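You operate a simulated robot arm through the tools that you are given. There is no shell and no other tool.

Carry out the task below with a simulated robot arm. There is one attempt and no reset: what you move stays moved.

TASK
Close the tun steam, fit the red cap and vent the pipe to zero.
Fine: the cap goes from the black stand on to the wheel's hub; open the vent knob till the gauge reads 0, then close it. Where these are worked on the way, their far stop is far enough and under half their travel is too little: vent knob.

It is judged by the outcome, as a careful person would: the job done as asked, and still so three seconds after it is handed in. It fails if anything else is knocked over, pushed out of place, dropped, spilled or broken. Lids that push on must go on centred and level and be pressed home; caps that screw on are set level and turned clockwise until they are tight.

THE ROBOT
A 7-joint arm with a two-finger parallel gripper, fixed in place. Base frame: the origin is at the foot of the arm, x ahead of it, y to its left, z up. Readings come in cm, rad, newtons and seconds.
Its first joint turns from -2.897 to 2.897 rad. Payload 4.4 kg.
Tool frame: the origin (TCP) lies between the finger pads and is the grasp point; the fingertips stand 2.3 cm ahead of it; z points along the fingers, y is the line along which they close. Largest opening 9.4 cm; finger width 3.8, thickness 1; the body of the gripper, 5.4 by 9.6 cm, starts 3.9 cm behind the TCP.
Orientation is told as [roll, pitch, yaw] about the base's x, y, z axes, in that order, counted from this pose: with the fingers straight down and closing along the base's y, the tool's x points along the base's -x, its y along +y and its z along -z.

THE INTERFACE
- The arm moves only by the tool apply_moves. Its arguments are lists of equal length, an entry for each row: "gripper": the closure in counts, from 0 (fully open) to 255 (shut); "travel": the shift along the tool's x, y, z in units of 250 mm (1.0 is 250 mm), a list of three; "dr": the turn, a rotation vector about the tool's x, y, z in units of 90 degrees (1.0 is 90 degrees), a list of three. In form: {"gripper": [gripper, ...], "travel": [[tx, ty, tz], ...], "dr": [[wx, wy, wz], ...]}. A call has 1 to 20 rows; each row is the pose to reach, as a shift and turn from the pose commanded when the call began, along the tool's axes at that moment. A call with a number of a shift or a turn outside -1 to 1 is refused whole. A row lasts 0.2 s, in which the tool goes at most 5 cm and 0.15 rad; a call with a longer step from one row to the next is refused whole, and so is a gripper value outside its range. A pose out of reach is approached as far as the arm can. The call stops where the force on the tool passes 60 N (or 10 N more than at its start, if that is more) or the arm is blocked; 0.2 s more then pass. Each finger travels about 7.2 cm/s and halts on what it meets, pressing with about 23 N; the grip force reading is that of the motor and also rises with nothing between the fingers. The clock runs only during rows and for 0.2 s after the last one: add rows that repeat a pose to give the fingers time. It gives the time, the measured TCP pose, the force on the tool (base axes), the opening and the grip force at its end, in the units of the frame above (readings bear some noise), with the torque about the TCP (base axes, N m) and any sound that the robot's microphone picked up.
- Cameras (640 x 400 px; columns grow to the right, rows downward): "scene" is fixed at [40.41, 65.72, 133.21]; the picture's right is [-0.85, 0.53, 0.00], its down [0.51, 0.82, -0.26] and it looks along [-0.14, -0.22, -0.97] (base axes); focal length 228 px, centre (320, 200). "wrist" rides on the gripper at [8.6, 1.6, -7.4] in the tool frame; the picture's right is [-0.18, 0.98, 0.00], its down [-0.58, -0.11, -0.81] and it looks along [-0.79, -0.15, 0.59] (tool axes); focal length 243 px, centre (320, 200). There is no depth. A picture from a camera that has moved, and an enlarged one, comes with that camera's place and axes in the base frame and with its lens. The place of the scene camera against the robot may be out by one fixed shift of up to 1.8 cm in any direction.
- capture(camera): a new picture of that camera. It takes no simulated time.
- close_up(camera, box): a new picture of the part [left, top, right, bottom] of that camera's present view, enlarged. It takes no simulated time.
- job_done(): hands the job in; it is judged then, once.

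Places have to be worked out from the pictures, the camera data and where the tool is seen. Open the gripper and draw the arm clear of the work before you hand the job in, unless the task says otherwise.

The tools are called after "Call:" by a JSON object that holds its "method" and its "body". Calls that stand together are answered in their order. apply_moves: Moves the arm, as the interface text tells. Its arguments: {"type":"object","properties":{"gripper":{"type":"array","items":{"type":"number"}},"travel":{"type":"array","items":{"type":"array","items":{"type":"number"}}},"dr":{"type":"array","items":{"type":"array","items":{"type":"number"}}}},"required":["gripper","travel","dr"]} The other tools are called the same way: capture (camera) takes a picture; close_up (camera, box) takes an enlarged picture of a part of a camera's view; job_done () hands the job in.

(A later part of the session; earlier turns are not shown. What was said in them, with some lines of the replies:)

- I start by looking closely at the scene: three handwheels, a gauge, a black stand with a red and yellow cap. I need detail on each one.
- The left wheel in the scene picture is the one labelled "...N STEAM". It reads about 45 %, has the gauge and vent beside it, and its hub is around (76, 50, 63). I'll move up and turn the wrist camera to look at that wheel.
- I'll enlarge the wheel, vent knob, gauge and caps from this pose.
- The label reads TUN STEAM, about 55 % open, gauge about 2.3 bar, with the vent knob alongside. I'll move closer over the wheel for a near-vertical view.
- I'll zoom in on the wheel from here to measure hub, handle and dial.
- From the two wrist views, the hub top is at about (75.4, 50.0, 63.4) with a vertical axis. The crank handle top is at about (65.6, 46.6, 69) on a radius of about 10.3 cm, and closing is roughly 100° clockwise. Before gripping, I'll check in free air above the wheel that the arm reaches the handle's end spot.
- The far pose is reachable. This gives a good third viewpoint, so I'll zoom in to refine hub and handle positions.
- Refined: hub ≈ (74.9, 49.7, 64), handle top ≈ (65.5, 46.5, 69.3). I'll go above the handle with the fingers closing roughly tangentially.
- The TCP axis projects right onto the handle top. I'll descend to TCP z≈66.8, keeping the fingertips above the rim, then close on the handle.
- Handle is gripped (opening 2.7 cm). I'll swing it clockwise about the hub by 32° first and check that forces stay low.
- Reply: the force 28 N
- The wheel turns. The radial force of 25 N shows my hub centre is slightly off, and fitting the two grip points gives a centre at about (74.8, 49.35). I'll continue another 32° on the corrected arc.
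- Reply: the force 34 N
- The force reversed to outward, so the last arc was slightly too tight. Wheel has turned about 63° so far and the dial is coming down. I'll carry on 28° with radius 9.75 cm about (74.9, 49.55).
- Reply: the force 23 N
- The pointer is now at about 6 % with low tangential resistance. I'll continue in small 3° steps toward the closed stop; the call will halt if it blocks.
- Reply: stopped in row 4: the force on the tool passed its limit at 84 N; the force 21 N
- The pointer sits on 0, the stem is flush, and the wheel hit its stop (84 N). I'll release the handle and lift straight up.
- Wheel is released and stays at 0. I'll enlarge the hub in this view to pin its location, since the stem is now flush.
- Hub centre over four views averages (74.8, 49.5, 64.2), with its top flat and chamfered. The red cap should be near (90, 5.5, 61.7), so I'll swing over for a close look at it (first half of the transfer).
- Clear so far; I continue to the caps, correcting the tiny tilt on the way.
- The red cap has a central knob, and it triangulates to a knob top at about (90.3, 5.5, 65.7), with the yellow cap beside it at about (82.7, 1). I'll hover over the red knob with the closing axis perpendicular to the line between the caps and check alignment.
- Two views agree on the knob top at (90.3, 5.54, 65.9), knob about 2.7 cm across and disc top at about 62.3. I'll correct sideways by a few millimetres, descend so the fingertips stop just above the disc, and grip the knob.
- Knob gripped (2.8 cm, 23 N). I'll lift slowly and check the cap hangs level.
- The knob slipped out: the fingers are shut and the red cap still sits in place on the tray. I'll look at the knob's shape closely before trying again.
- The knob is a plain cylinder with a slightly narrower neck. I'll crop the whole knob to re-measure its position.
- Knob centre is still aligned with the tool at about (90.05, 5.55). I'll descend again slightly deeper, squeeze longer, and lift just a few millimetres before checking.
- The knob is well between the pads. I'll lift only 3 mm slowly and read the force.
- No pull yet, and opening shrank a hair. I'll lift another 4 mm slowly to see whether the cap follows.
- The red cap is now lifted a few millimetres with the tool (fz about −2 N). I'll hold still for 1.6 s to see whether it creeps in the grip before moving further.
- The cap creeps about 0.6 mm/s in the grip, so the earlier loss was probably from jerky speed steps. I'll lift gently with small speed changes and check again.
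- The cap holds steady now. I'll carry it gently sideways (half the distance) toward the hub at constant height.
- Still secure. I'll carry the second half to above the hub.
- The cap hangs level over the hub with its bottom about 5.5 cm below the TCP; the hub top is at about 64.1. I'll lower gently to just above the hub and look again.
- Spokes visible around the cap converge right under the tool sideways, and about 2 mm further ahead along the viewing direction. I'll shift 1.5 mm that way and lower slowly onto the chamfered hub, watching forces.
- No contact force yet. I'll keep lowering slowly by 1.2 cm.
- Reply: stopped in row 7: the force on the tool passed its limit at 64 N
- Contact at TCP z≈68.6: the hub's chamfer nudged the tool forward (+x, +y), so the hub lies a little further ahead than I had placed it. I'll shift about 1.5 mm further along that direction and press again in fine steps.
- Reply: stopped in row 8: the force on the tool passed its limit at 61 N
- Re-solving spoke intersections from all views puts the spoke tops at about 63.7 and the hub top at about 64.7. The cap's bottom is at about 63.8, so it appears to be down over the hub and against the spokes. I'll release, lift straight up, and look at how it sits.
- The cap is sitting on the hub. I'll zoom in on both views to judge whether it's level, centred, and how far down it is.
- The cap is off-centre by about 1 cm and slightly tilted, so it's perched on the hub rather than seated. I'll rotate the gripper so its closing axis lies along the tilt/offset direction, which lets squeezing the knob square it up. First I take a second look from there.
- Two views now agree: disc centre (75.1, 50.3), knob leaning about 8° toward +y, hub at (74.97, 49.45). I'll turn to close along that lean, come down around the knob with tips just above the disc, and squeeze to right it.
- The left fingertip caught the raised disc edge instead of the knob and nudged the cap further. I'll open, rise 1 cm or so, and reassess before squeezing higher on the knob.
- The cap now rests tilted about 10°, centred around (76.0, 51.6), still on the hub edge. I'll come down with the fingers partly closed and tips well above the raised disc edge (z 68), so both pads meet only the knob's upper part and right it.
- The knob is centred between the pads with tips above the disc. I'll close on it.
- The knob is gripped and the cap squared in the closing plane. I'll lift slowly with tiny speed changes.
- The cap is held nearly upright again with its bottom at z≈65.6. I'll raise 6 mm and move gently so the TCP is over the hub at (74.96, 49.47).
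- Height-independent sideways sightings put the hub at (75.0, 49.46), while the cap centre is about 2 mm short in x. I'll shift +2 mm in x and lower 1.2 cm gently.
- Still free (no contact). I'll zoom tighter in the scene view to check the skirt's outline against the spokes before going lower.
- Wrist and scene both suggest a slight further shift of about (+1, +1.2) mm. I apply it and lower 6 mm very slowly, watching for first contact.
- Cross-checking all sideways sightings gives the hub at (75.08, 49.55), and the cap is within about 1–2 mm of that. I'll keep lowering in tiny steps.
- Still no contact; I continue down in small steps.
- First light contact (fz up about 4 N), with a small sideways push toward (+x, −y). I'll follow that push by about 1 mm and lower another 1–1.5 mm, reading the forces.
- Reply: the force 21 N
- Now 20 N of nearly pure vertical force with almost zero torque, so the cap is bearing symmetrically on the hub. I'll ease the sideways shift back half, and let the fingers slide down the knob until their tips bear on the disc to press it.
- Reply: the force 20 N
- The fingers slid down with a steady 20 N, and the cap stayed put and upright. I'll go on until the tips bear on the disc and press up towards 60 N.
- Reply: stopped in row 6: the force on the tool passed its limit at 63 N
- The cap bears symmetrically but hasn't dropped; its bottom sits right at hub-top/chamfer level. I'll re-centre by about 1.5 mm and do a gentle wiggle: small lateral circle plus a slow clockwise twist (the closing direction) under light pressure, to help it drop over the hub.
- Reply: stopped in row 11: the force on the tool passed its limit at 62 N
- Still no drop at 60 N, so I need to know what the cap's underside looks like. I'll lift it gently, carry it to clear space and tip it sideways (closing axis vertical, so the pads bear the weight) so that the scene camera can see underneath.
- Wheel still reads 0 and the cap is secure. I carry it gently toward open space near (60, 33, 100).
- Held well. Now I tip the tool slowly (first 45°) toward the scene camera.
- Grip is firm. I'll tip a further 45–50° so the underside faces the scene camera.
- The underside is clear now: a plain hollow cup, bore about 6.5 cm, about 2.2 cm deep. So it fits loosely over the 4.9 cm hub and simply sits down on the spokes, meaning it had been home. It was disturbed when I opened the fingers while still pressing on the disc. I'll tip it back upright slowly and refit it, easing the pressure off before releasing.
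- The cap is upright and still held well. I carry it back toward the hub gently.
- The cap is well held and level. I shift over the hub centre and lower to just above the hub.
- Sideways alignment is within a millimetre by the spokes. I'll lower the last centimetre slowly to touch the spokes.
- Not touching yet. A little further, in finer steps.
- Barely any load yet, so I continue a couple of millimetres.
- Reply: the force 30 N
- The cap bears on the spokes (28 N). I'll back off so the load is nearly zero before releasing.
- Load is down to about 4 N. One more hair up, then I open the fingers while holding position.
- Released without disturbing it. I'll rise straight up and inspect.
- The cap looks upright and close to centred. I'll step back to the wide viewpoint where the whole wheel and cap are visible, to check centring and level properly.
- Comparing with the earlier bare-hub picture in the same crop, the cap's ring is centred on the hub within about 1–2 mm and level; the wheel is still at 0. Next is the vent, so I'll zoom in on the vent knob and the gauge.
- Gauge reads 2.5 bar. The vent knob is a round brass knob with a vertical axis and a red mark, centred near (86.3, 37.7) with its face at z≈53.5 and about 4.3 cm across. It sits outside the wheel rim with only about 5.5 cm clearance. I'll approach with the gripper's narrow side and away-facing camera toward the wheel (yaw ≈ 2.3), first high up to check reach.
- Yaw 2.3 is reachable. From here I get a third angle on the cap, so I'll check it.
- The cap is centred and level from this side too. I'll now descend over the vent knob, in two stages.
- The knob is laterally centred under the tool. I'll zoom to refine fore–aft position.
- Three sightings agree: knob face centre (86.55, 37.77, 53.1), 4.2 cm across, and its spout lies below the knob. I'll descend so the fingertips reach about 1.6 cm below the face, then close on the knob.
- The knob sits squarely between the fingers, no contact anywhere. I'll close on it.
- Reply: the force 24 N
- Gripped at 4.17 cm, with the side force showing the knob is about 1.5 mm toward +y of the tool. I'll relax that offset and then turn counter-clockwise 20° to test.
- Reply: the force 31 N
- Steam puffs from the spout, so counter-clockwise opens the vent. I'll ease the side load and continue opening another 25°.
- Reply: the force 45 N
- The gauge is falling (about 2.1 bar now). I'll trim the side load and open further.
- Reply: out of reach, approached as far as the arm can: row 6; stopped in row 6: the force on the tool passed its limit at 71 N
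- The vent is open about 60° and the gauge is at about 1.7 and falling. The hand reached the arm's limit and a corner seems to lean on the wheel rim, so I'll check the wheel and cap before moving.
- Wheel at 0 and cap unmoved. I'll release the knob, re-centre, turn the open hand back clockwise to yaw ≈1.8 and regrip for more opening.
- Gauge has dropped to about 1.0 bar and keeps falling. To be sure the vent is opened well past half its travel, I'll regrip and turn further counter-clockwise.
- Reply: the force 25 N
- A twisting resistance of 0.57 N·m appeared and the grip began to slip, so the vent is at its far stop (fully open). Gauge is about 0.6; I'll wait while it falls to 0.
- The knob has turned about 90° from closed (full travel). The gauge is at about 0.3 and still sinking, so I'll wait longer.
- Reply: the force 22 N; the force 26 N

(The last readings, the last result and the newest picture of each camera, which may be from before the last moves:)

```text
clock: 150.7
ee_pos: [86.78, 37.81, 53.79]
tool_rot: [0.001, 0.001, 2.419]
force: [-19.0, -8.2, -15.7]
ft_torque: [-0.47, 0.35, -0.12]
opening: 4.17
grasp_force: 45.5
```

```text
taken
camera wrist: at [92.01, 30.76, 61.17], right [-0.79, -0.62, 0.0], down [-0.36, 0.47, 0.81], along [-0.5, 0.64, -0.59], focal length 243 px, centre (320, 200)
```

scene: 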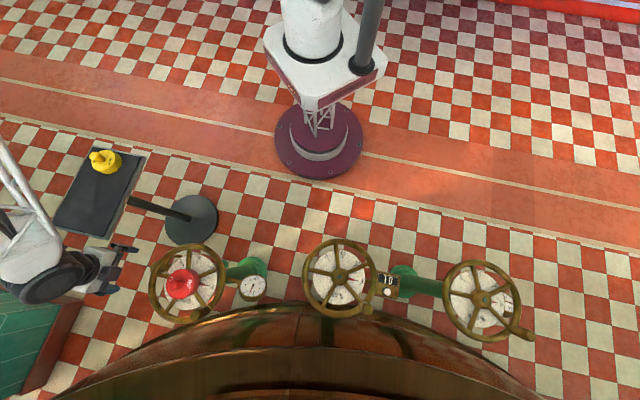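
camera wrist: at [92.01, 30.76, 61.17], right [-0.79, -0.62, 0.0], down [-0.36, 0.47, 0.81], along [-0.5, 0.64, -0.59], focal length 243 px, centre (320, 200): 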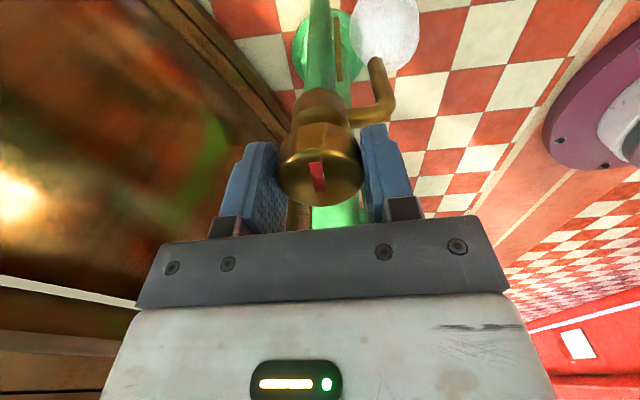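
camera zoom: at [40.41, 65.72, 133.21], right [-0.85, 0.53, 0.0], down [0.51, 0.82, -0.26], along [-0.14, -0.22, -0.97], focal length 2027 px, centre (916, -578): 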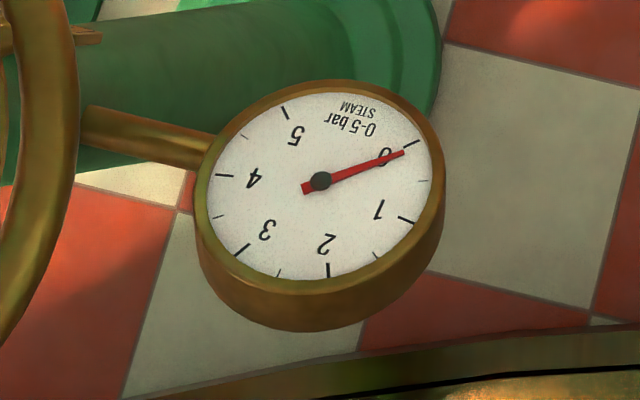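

About 0.1 bar remains and steam is still escaping. I wait further, easing the small side load.

Call:
{"method": "apply_moves", "body": {"gripper": [255, 255, 255, 255, 255, 255, 255, 255, 255, 255, 255, 255, 255, 255, 255, 255, 255, 255, 255, 255], "travel": [[0, 0.001, 0.001], [0, 0.002, 0.0015], [0, 0.002, 0.0015], [0, 0.002, 0.0015], [0, 0.002, 0.0015], [0, 0.002, 0.0015], [0, 0.002, 0.0015], [0, 0.002, 0.0015], [0, 0.002, 0.0015], [0, 0.002, 0.0015], [0, 0.002, 0.0015], [0, 0.002, 0.0015], [0, 0.002, 0.0015], [0, 0.002, 0.0015], [0, 0.002, 0.0015], [0, 0.002, 0.0015], [0, 0.002, 0.0015], [0, 0.002, 0.0015], [0, 0.002, 0.0015], [0, 0.002, 0.0015]], "dr": [[0, 0, 0], [0, 0, 0], [0, 0, 0], [0, 0, 0], [0, 0, 0], [0, 0, 0], [0, 0, 0], [0, 0, 0], [0, 0, 0], [0, 0, 0], [0, 0, 0], [0, 0, 0], [0, 0, 0], [0, 0, 0], [0, 0, 0], [0, 0, 0], [0, 0, 0], [0, 0, 0], [0, 0, 0], [0, 0, 0]]}}

Call:
{"method": "apply_moves", "body": {"gripper": [255, 255, 255, 255, 255, 255, 255, 255, 255, 255, 255, 255, 255, 255, 255, 255, 255, 255, 255, 255], "travel": [[0, 0, 0], [0, 0, 0], [0, 0, 0], [0, 0, 0], [0, 0, 0], [0, 0, 0], [0, 0, 0], [0, 0, 0], [0, 0, 0], [0, 0, 0], [0, 0, 0], [0, 0, 0], [0, 0, 0], [0, 0, 0], [0, 0, 0], [0, 0, 0], [0, 0, 0], [0, 0, 0], [0, 0, 0], [0, 0, 0]], "dr": [[0, 0, 0], [0, 0, 0], [0, 0, 0], [0, 0, 0], [0, 0, 0], [0, 0, 0], [0, 0, 0], [0, 0, 0], [0, 0, 0], [0, 0, 0], [0, 0, 0], [0, 0, 0], [0, 0, 0], [0, 0, 0], [0, 0, 0], [0, 0, 0], [0, 0, 0], [0, 0, 0], [0, 0, 0], [0, 0, 0]]}}

Call:
{"method": "close_up", "body": {"camera": "scene", "box": [225, 265, 281, 310]}}

Call:
{"method": "capture", "body": {"camera": "wrist"}}

```text
clock: 154.9
ee_pos: [86.66, 37.91, 53.73]
tool_rot: [-0.001, 0.001, 2.419]
force: [10.8, 22.1, -16.1]
ft_torque: [-0.22, 0.13, -0.01]
opening: 4.17
grasp_force: 44.7
```

```text
clock: 159.1
ee_pos: [86.59, 37.78, 53.69]
tool_rot: [0.0, 0.001, 2.418]
force: [16.8, 29.1, -10.4]
ft_torque: [-0.09, 0.18, 0.01]
opening: 4.2
grasp_force: 44.8
```

```text
8.89 times, centred on (253, 288) of scene
camera zoom: at [40.41, 65.72, 133.21], right [-0.85, 0.53, 0.0], down [0.51, 0.82, -0.26], along [-0.14, -0.22, -0.97], focal length 2027 px, centre (916, -578)
```

zoom: 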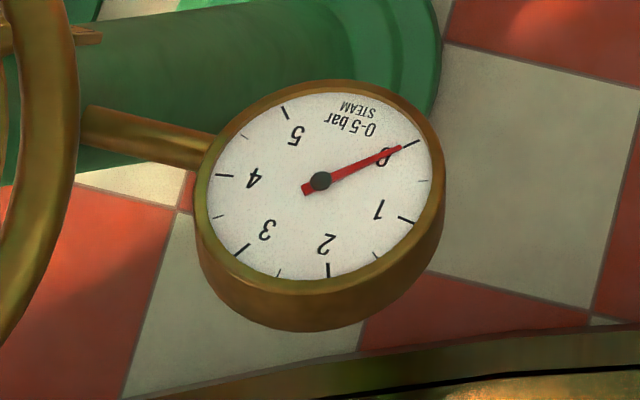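

```text
taken
camera wrist: at [92.0, 30.75, 61.18], right [-0.79, -0.62, 0.0], down [-0.37, 0.47, 0.81], along [-0.5, 0.64, -0.59], focal length 243 px, centre (320, 200)
```

wrist: 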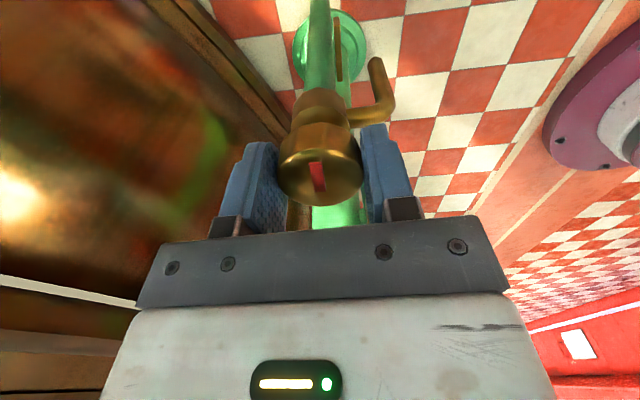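

Steam has stopped and the needle is on 0. I'll ease the side load and start closing: clockwise 35° first, keeping clear of the rim.

Call:
{"method": "apply_moves", "body": {"gripper": [255, 255, 255, 255, 255, 255, 255, 255, 255, 255, 255, 255, 255, 255, 255, 255], "travel": [[0, -0.001, 0], [0, -0.0015, 0], [0, -0.0015, 0], [0, -0.0015, 0], [0, -0.0015, 0], [0, -0.0015, 0], [0, -0.0015, 0], [0, -0.0015, 0], [0, -0.0015, 0], [0, -0.0015, 0], [0, -0.0015, 0], [0, -0.0015, 0], [0, -0.0015, 0], [0, -0.0015, 0], [0, -0.0015, 0], [0, -0.0015, 0]], "dr": [[0, 0, 0], [0, 0, 0], [0, 0, 0], [0, 0, 0], [0, 0, 0], [0, 0, 0], [0, 0, 0], [0, 0, 0.03], [0, 0, 0.08], [0, 0, 0.13], [0, 0, 0.18], [0, 0, 0.23], [0, 0, 0.28], [0, 0, 0.32], [0, 0, 0.36], [0, 0, 0.39]]}}

Call:
{"method": "capture", "body": {"camera": "wrist"}}

Call:
{"method": "close_up", "body": {"camera": "scene", "box": [225, 265, 281, 310]}}

```text
clock: 162.5
ee_pos: [86.74, 37.88, 53.86]
tool_rot: [0.001, 0.001, 1.804]
force: [1.2, -9.2, 6.3]
ft_torque: [-0.53, 0.39, 0.0]
opening: 4.18
grasp_force: 44.4
```

```text
taken
camera wrist: at [87.01, 28.89, 61.17], right [-1.0, -0.05, 0.0], down [-0.03, 0.59, 0.81], along [-0.04, 0.81, -0.59], focal length 243 px, centre (320, 200)
```

wrist: 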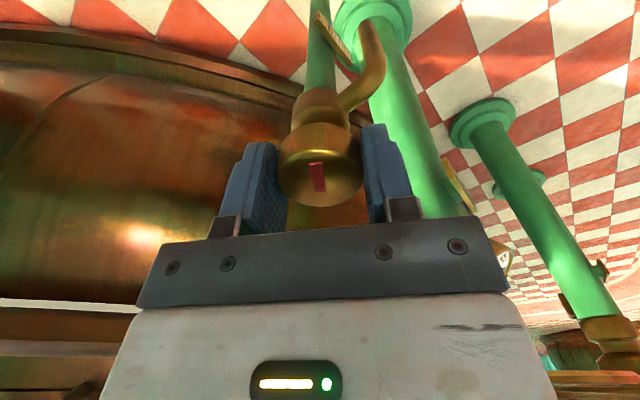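

```text
8.89 times, centred on (253, 288) of scene
camera zoom: at [40.41, 65.72, 133.21], right [-0.85, 0.53, 0.0], down [0.51, 0.82, -0.26], along [-0.14, -0.22, -0.97], focal length 2027 px, centre (916, -578)
```

zoom: 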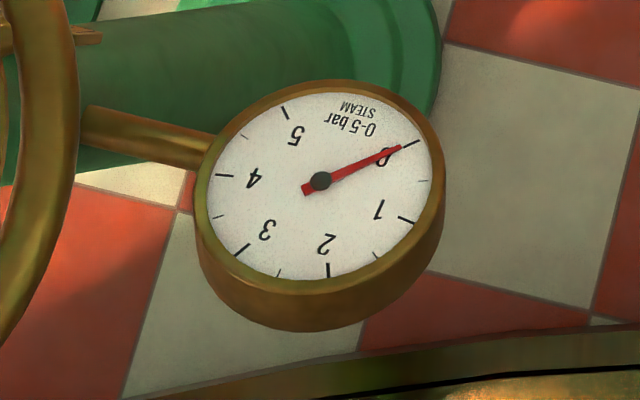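

Gauge stays at 0 and the knob follows. I release, swing the open hand back counter-clockwise, and regrip to finish closing.

Call:
{"method": "apply_moves", "body": {"gripper": [0, 0, 0, 0, 0, 0, 0, 0, 0, 0, 0, 0, 100, 255, 255, 255, 255], "travel": [[0, 0, 0], [0, 0, 0], [0, 0, 0], [0, 0, 0], [0, 0, 0], [0, 0, 0], [0, 0, 0], [0, 0, 0], [0, 0, 0], [0, 0, 0], [0, 0, 0], [0, 0, 0], [0, 0, 0], [0, 0, 0], [0, 0, 0], [0, 0, 0], [0, 0, 0]], "dr": [[0, 0, 0], [0, 0, 0], [0, 0, 0], [0, 0, -0.085], [0, 0, -0.17], [0, 0, -0.255], [0, 0, -0.34], [0, 0, -0.425], [0, 0, -0.51], [0, 0, -0.595], [0, 0, -0.68], [0, 0, -0.72], [0, 0, -0.72], [0, 0, -0.72], [0, 0, -0.72], [0, 0, -0.72], [0, 0, -0.72]]}}

Call:
{"method": "capture", "body": {"camera": "wrist"}}

```text
clock: 166.1
ee_pos: [86.7, 37.74, 53.81]
tool_rot: [0.0, 0.002, 2.937]
force: [3.1, 6.0, -3.1]
ft_torque: [-0.28, 0.1, 0.01]
opening: 4.15
grasp_force: 44.9
```

```text
taken
camera wrist: at [94.7, 34.38, 61.24], right [-0.38, -0.93, 0.0], down [-0.55, 0.22, 0.81], along [-0.75, 0.31, -0.59], focal length 243 px, centre (320, 200)
```

wrist: 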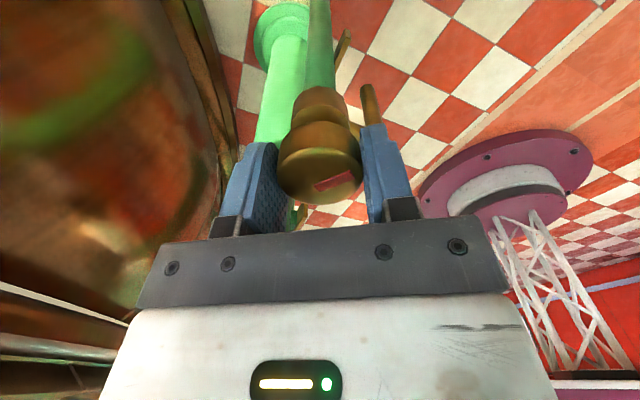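

Regripped with low side force. I turn clockwise about 62° toward the closed stop.

Call:
{"method": "apply_moves", "body": {"gripper": [255, 255, 255, 255, 255, 255, 255, 255, 255, 255, 255, 255, 255, 255], "travel": [[0, 0, 0], [0, 0, 0], [0, 0, 0], [0, 0, 0], [0, 0, 0], [0, 0, 0], [0, 0, 0], [0, 0, 0], [0, 0, 0], [0, 0, 0], [0, 0, 0], [0, 0, 0], [0, 0, 0], [0, 0, 0]], "dr": [[0, 0, 0.04], [0, 0, 0.09], [0, 0, 0.14], [0, 0, 0.19], [0, 0, 0.24], [0, 0, 0.29], [0, 0, 0.34], [0, 0, 0.39], [0, 0, 0.44], [0, 0, 0.49], [0, 0, 0.54], [0, 0, 0.59], [0, 0, 0.64], [0, 0, 0.69]]}}

Call:
{"method": "capture", "body": {"camera": "wrist"}}

Call:
{"method": "close_up", "body": {"camera": "wrist", "box": [256, 120, 384, 220]}}

```text
clock: 169.1
ee_pos: [86.52, 37.86, 53.81]
tool_rot: [-0.002, -0.001, 1.853]
force: [0.6, 2.0, 0.4]
ft_torque: [-0.2, 0.36, 0.7]
opening: 4.17
grasp_force: 45.6
```

```text
taken
camera wrist: at [87.4, 29.0, 61.17], right [-1.0, -0.1, 0.0], down [-0.06, 0.59, 0.81], along [-0.08, 0.8, -0.59], focal length 243 px, centre (320, 200)
```

wrist: 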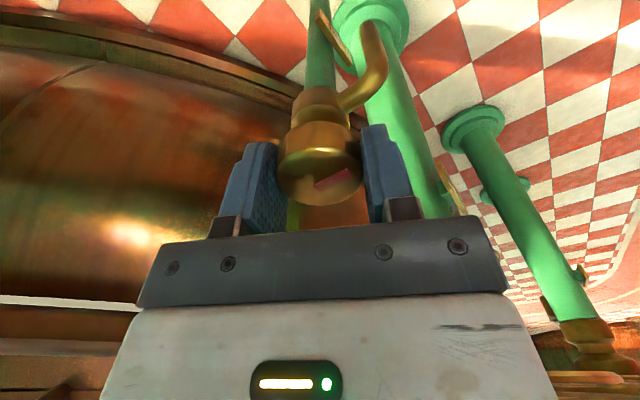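

```text
4.00 times, centred on (320, 170) of wrist
camera zoom: at [87.4, 29.0, 61.17], right [-1.0, -0.1, 0.0], down [-0.06, 0.59, 0.81], along [-0.08, 0.8, -0.59], focal length 970 px, centre (320, 320)
```

zoom: 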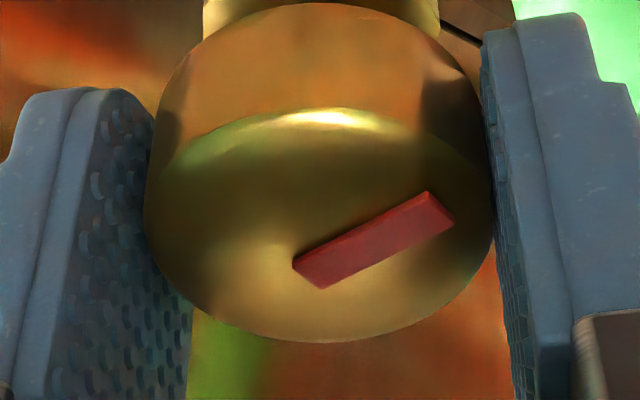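

The stop resists with 0.7 N·m and the red mark is back at its original angle, so the vent is closed. I release and lift straight up clear.

Call:
{"method": "apply_moves", "body": {"gripper": [0, 0, 0, 0, 0, 0, 0, 0, 0, 0], "travel": [[0, 0, 0], [0, 0, 0], [0, 0, 0], [0, 0, 0], [0, 0, -0.06], [0, 0, -0.2], [0, 0, -0.38], [0, 0, -0.57], [0, 0, -0.76], [0, 0, -0.95]], "dr": [[0, 0, 0], [0, 0, 0], [0, 0, 0], [0, 0, 0], [0, 0, 0], [0, 0, 0], [0, 0, 0], [0, 0, 0], [0, 0, 0], [0, 0, 0]]}}

Call:
{"method": "capture", "body": {"camera": "wrist"}}

Call:
{"method": "close_up", "body": {"camera": "scene", "box": [130, 230, 290, 330]}}

Call:
{"method": "close_up", "body": {"camera": "scene", "box": [225, 265, 281, 310]}}

```text
clock: 171.3
ee_pos: [86.74, 37.71, 77.5]
tool_rot: [0.001, 0.002, 1.854]
force: [-0.7, 0.4, -0.6]
ft_torque: [0.02, -0.02, 0.01]
opening: 9.39
grasp_force: 0.2
```

```text
taken
camera wrist: at [87.48, 28.92, 84.84], right [-1.0, -0.1, 0.0], down [-0.06, 0.59, 0.81], along [-0.08, 0.8, -0.59], focal length 243 px, centre (320, 200)
```

wrist: 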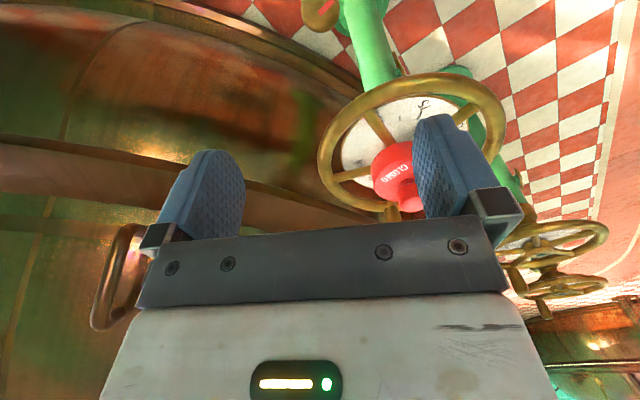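

```text
4.00 times, centred on (210, 280) of scene
camera zoom: at [40.41, 65.72, 133.21], right [-0.85, 0.53, 0.0], down [0.51, 0.82, -0.26], along [-0.14, -0.22, -0.97], focal length 912 px, centre (760, -120)
```

zoom: 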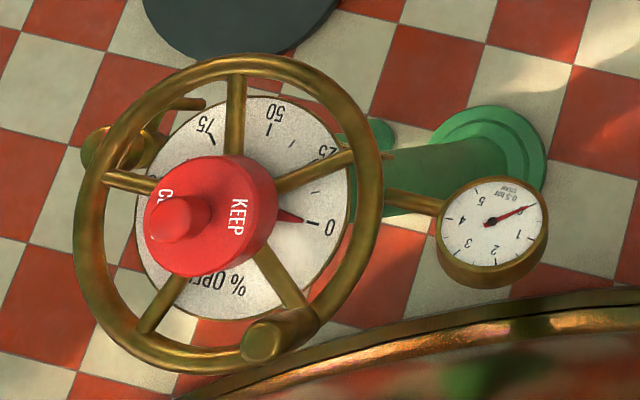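

```text
8.89 times, centred on (253, 288) of scene
camera zoom: at [40.41, 65.72, 133.21], right [-0.85, 0.53, 0.0], down [0.51, 0.82, -0.26], along [-0.14, -0.22, -0.97], focal length 2027 px, centre (916, -578)
```

zoom: 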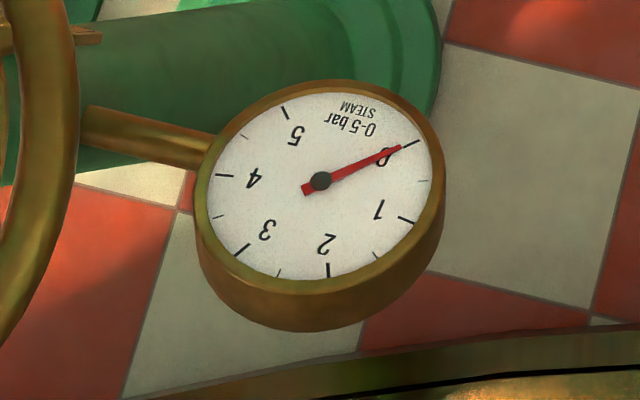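

Gauge at 0, wheel at 0, vent closed, cap on. I'll draw the arm up and away from the work and take a last look at everything.

Call:
{"method": "apply_moves", "body": {"gripper": [0, 0, 0, 0, 0, 0, 0, 0, 0, 0, 0, 0], "travel": [[0, 0, -0.15], [0, 0, -0.3], [0, 0, -0.45], [0.02, 0.05, -0.58], [0.08, 0.18, -0.58], [0.15, 0.33, -0.58], [0.22, 0.48, -0.58], [0.28, 0.63, -0.58], [0.34, 0.76, -0.58], [0.39, 0.86, -0.58], [0.42, 0.93, -0.58], [0.43, 0.957, -0.58]], "dr": [[0, 0, 0], [0, 0, 0], [0, 0, 0], [0, 0, 0.06], [0, 0, 0.14], [0, 0, 0.22], [0, 0, 0.3], [0, 0, 0.38], [0, 0, 0.46], [0, 0, 0.54], [0, 0, 0.6], [0, 0, 0.62]]}}

Call:
{"method": "capture", "body": {"camera": "wrist"}}

Call:
{"method": "capture", "body": {"camera": "scene"}}

Call:
{"method": "close_up", "body": {"camera": "scene", "box": [138, 232, 238, 332]}}

```text
clock: 173.9
ee_pos: [66.55, 20.77, 91.83]
tool_rot: [-0.001, -0.003, 0.877]
force: [-0.6, -0.2, 0.6]
ft_torque: [-0.03, 0.01, -0.01]
opening: 9.42
grasp_force: 0.1
```

```text
taken
camera wrist: at [59.74, 15.05, 99.28], right [-0.64, 0.77, 0.0], down [0.45, 0.38, 0.81], along [0.62, 0.52, -0.59], focal length 243 px, centre (320, 200)
```

wrist: 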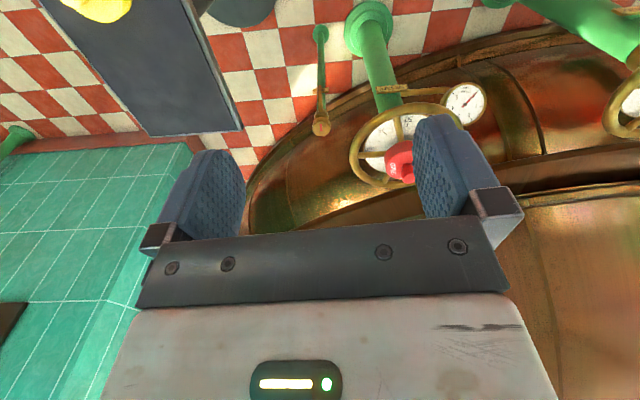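

```text
taken
```

scene: 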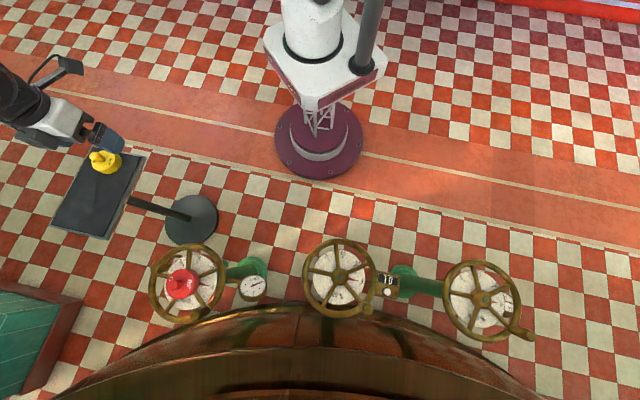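

```text
4.00 times, centred on (188, 282) of scene
camera zoom: at [40.41, 65.72, 133.21], right [-0.85, 0.53, 0.0], down [0.51, 0.82, -0.26], along [-0.14, -0.22, -0.97], focal length 912 px, centre (848, -128)
```

zoom: 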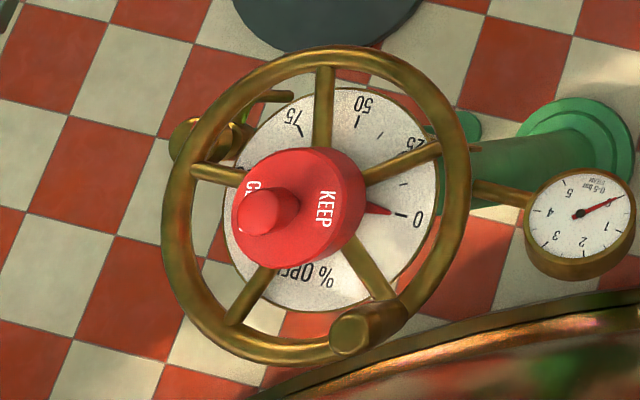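

Everything looks right. I'll take one oblique close-up of the cap to confirm it's level and down on the spokes, shifting sideways slightly so the finger doesn't block the view.

Call:
{"method": "apply_moves", "body": {"gripper": [0, 0, 0, 0], "travel": [[0.05, 0.1, 0.03], [0.1, 0.2, 0.06], [0.15, 0.3, 0.1], [0.2, 0.36, 0.12]], "dr": [[0, 0, 0], [0, 0, 0], [0, 0, 0], [0, 0, 0]]}}

Call:
{"method": "capture", "body": {"camera": "wrist"}}

Call:
{"method": "close_up", "body": {"camera": "wrist", "box": [290, 100, 402, 170]}}

```text
clock: 174.9
ee_pos: [56.41, 22.6, 89.06]
tool_rot: [-0.002, -0.002, 0.88]
force: [0.5, -0.3, -0.5]
ft_torque: [0.02, -0.02, -0.02]
opening: 9.4
grasp_force: 0.0
```

```text
taken
camera wrist: at [49.54, 16.96, 96.32], right [-0.64, 0.77, 0.0], down [0.45, 0.38, 0.81], along [0.62, 0.52, -0.59], focal length 243 px, centre (320, 200)
```

wrist: 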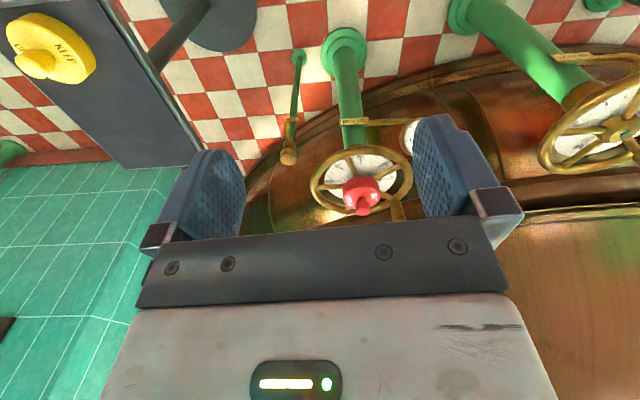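

```text
5.71 times, centred on (346, 135) of wrist
camera zoom: at [49.54, 16.96, 96.32], right [-0.64, 0.77, 0.0], down [0.45, 0.38, 0.81], along [0.62, 0.52, -0.59], focal length 1386 px, centre (171, 571)
```

zoom: 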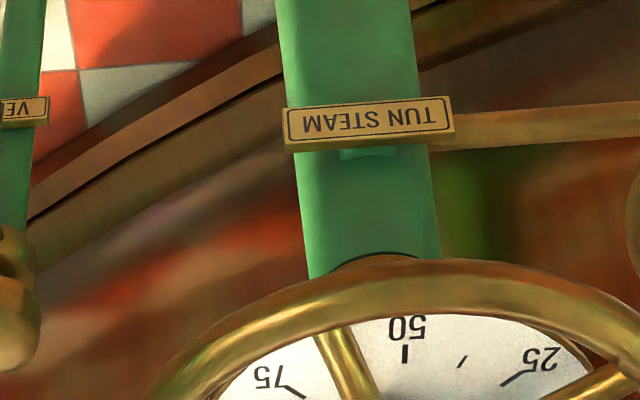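

Call:
{"method": "close_up", "body": {"camera": "wrist", "box": [320, 160, 400, 220]}}

```text
6.67 times, centred on (360, 190) of wrist
camera zoom: at [49.54, 16.96, 96.32], right [-0.64, 0.77, 0.0], down [0.45, 0.38, 0.81], along [0.62, 0.52, -0.59], focal length 1618 px, centre (53, 267)
```

zoom: 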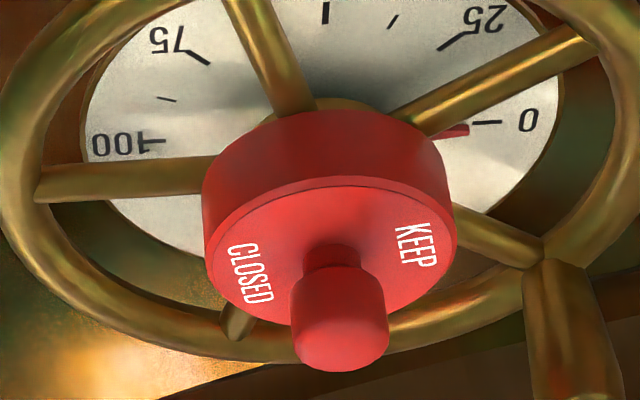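

The oblique view shows the cap level, down on the spokes and centred over the hub. The wheel is on 0, the gauge is at 0, the vent is closed, and the arm is open and clear, so I'll hand it in.

Call:
{"method": "job_done", "body": {}}

```text
The job is handed in.
```

The job is handed in: the tun steam is closed, the red cap is on the hub, and the pipe is vented to 0 with the vent shut again. I haven't seen how it was judged.

- **Tun steam:** the wheel was turned clockwise to its stop, and the dial still read 0 at the end.
- **Red cap:** it sits level on the wheel's spokes, centred over the hub within about 1–2 mm. It is a loose cup over the hub, so there was no snap or thread to confirm it was home; I went by the firm stop when pressing and the final pictures.
- **Vent:** I opened the knob about 90° to its far stop and waited until the gauge read 0 and the steam stopped. I then turned it back until it resisted and the red mark was at its original angle.

Three things went less smoothly than I'd have liked:

- **Cap grip:** my first grip on the cap slipped, but the cap stayed on the stand.
- **First placement:** the cap tilted when I released it, so I had to lift it off and refit it.
- **Rim contact:** while the vent was opening, the gripper probably leaned on the wheel rim (a brief load of about 70 N). The pictures showed no change to the wheel or cap.

The yellow cap, stand and other wheels were not disturbed, and the gripper is open and clear.
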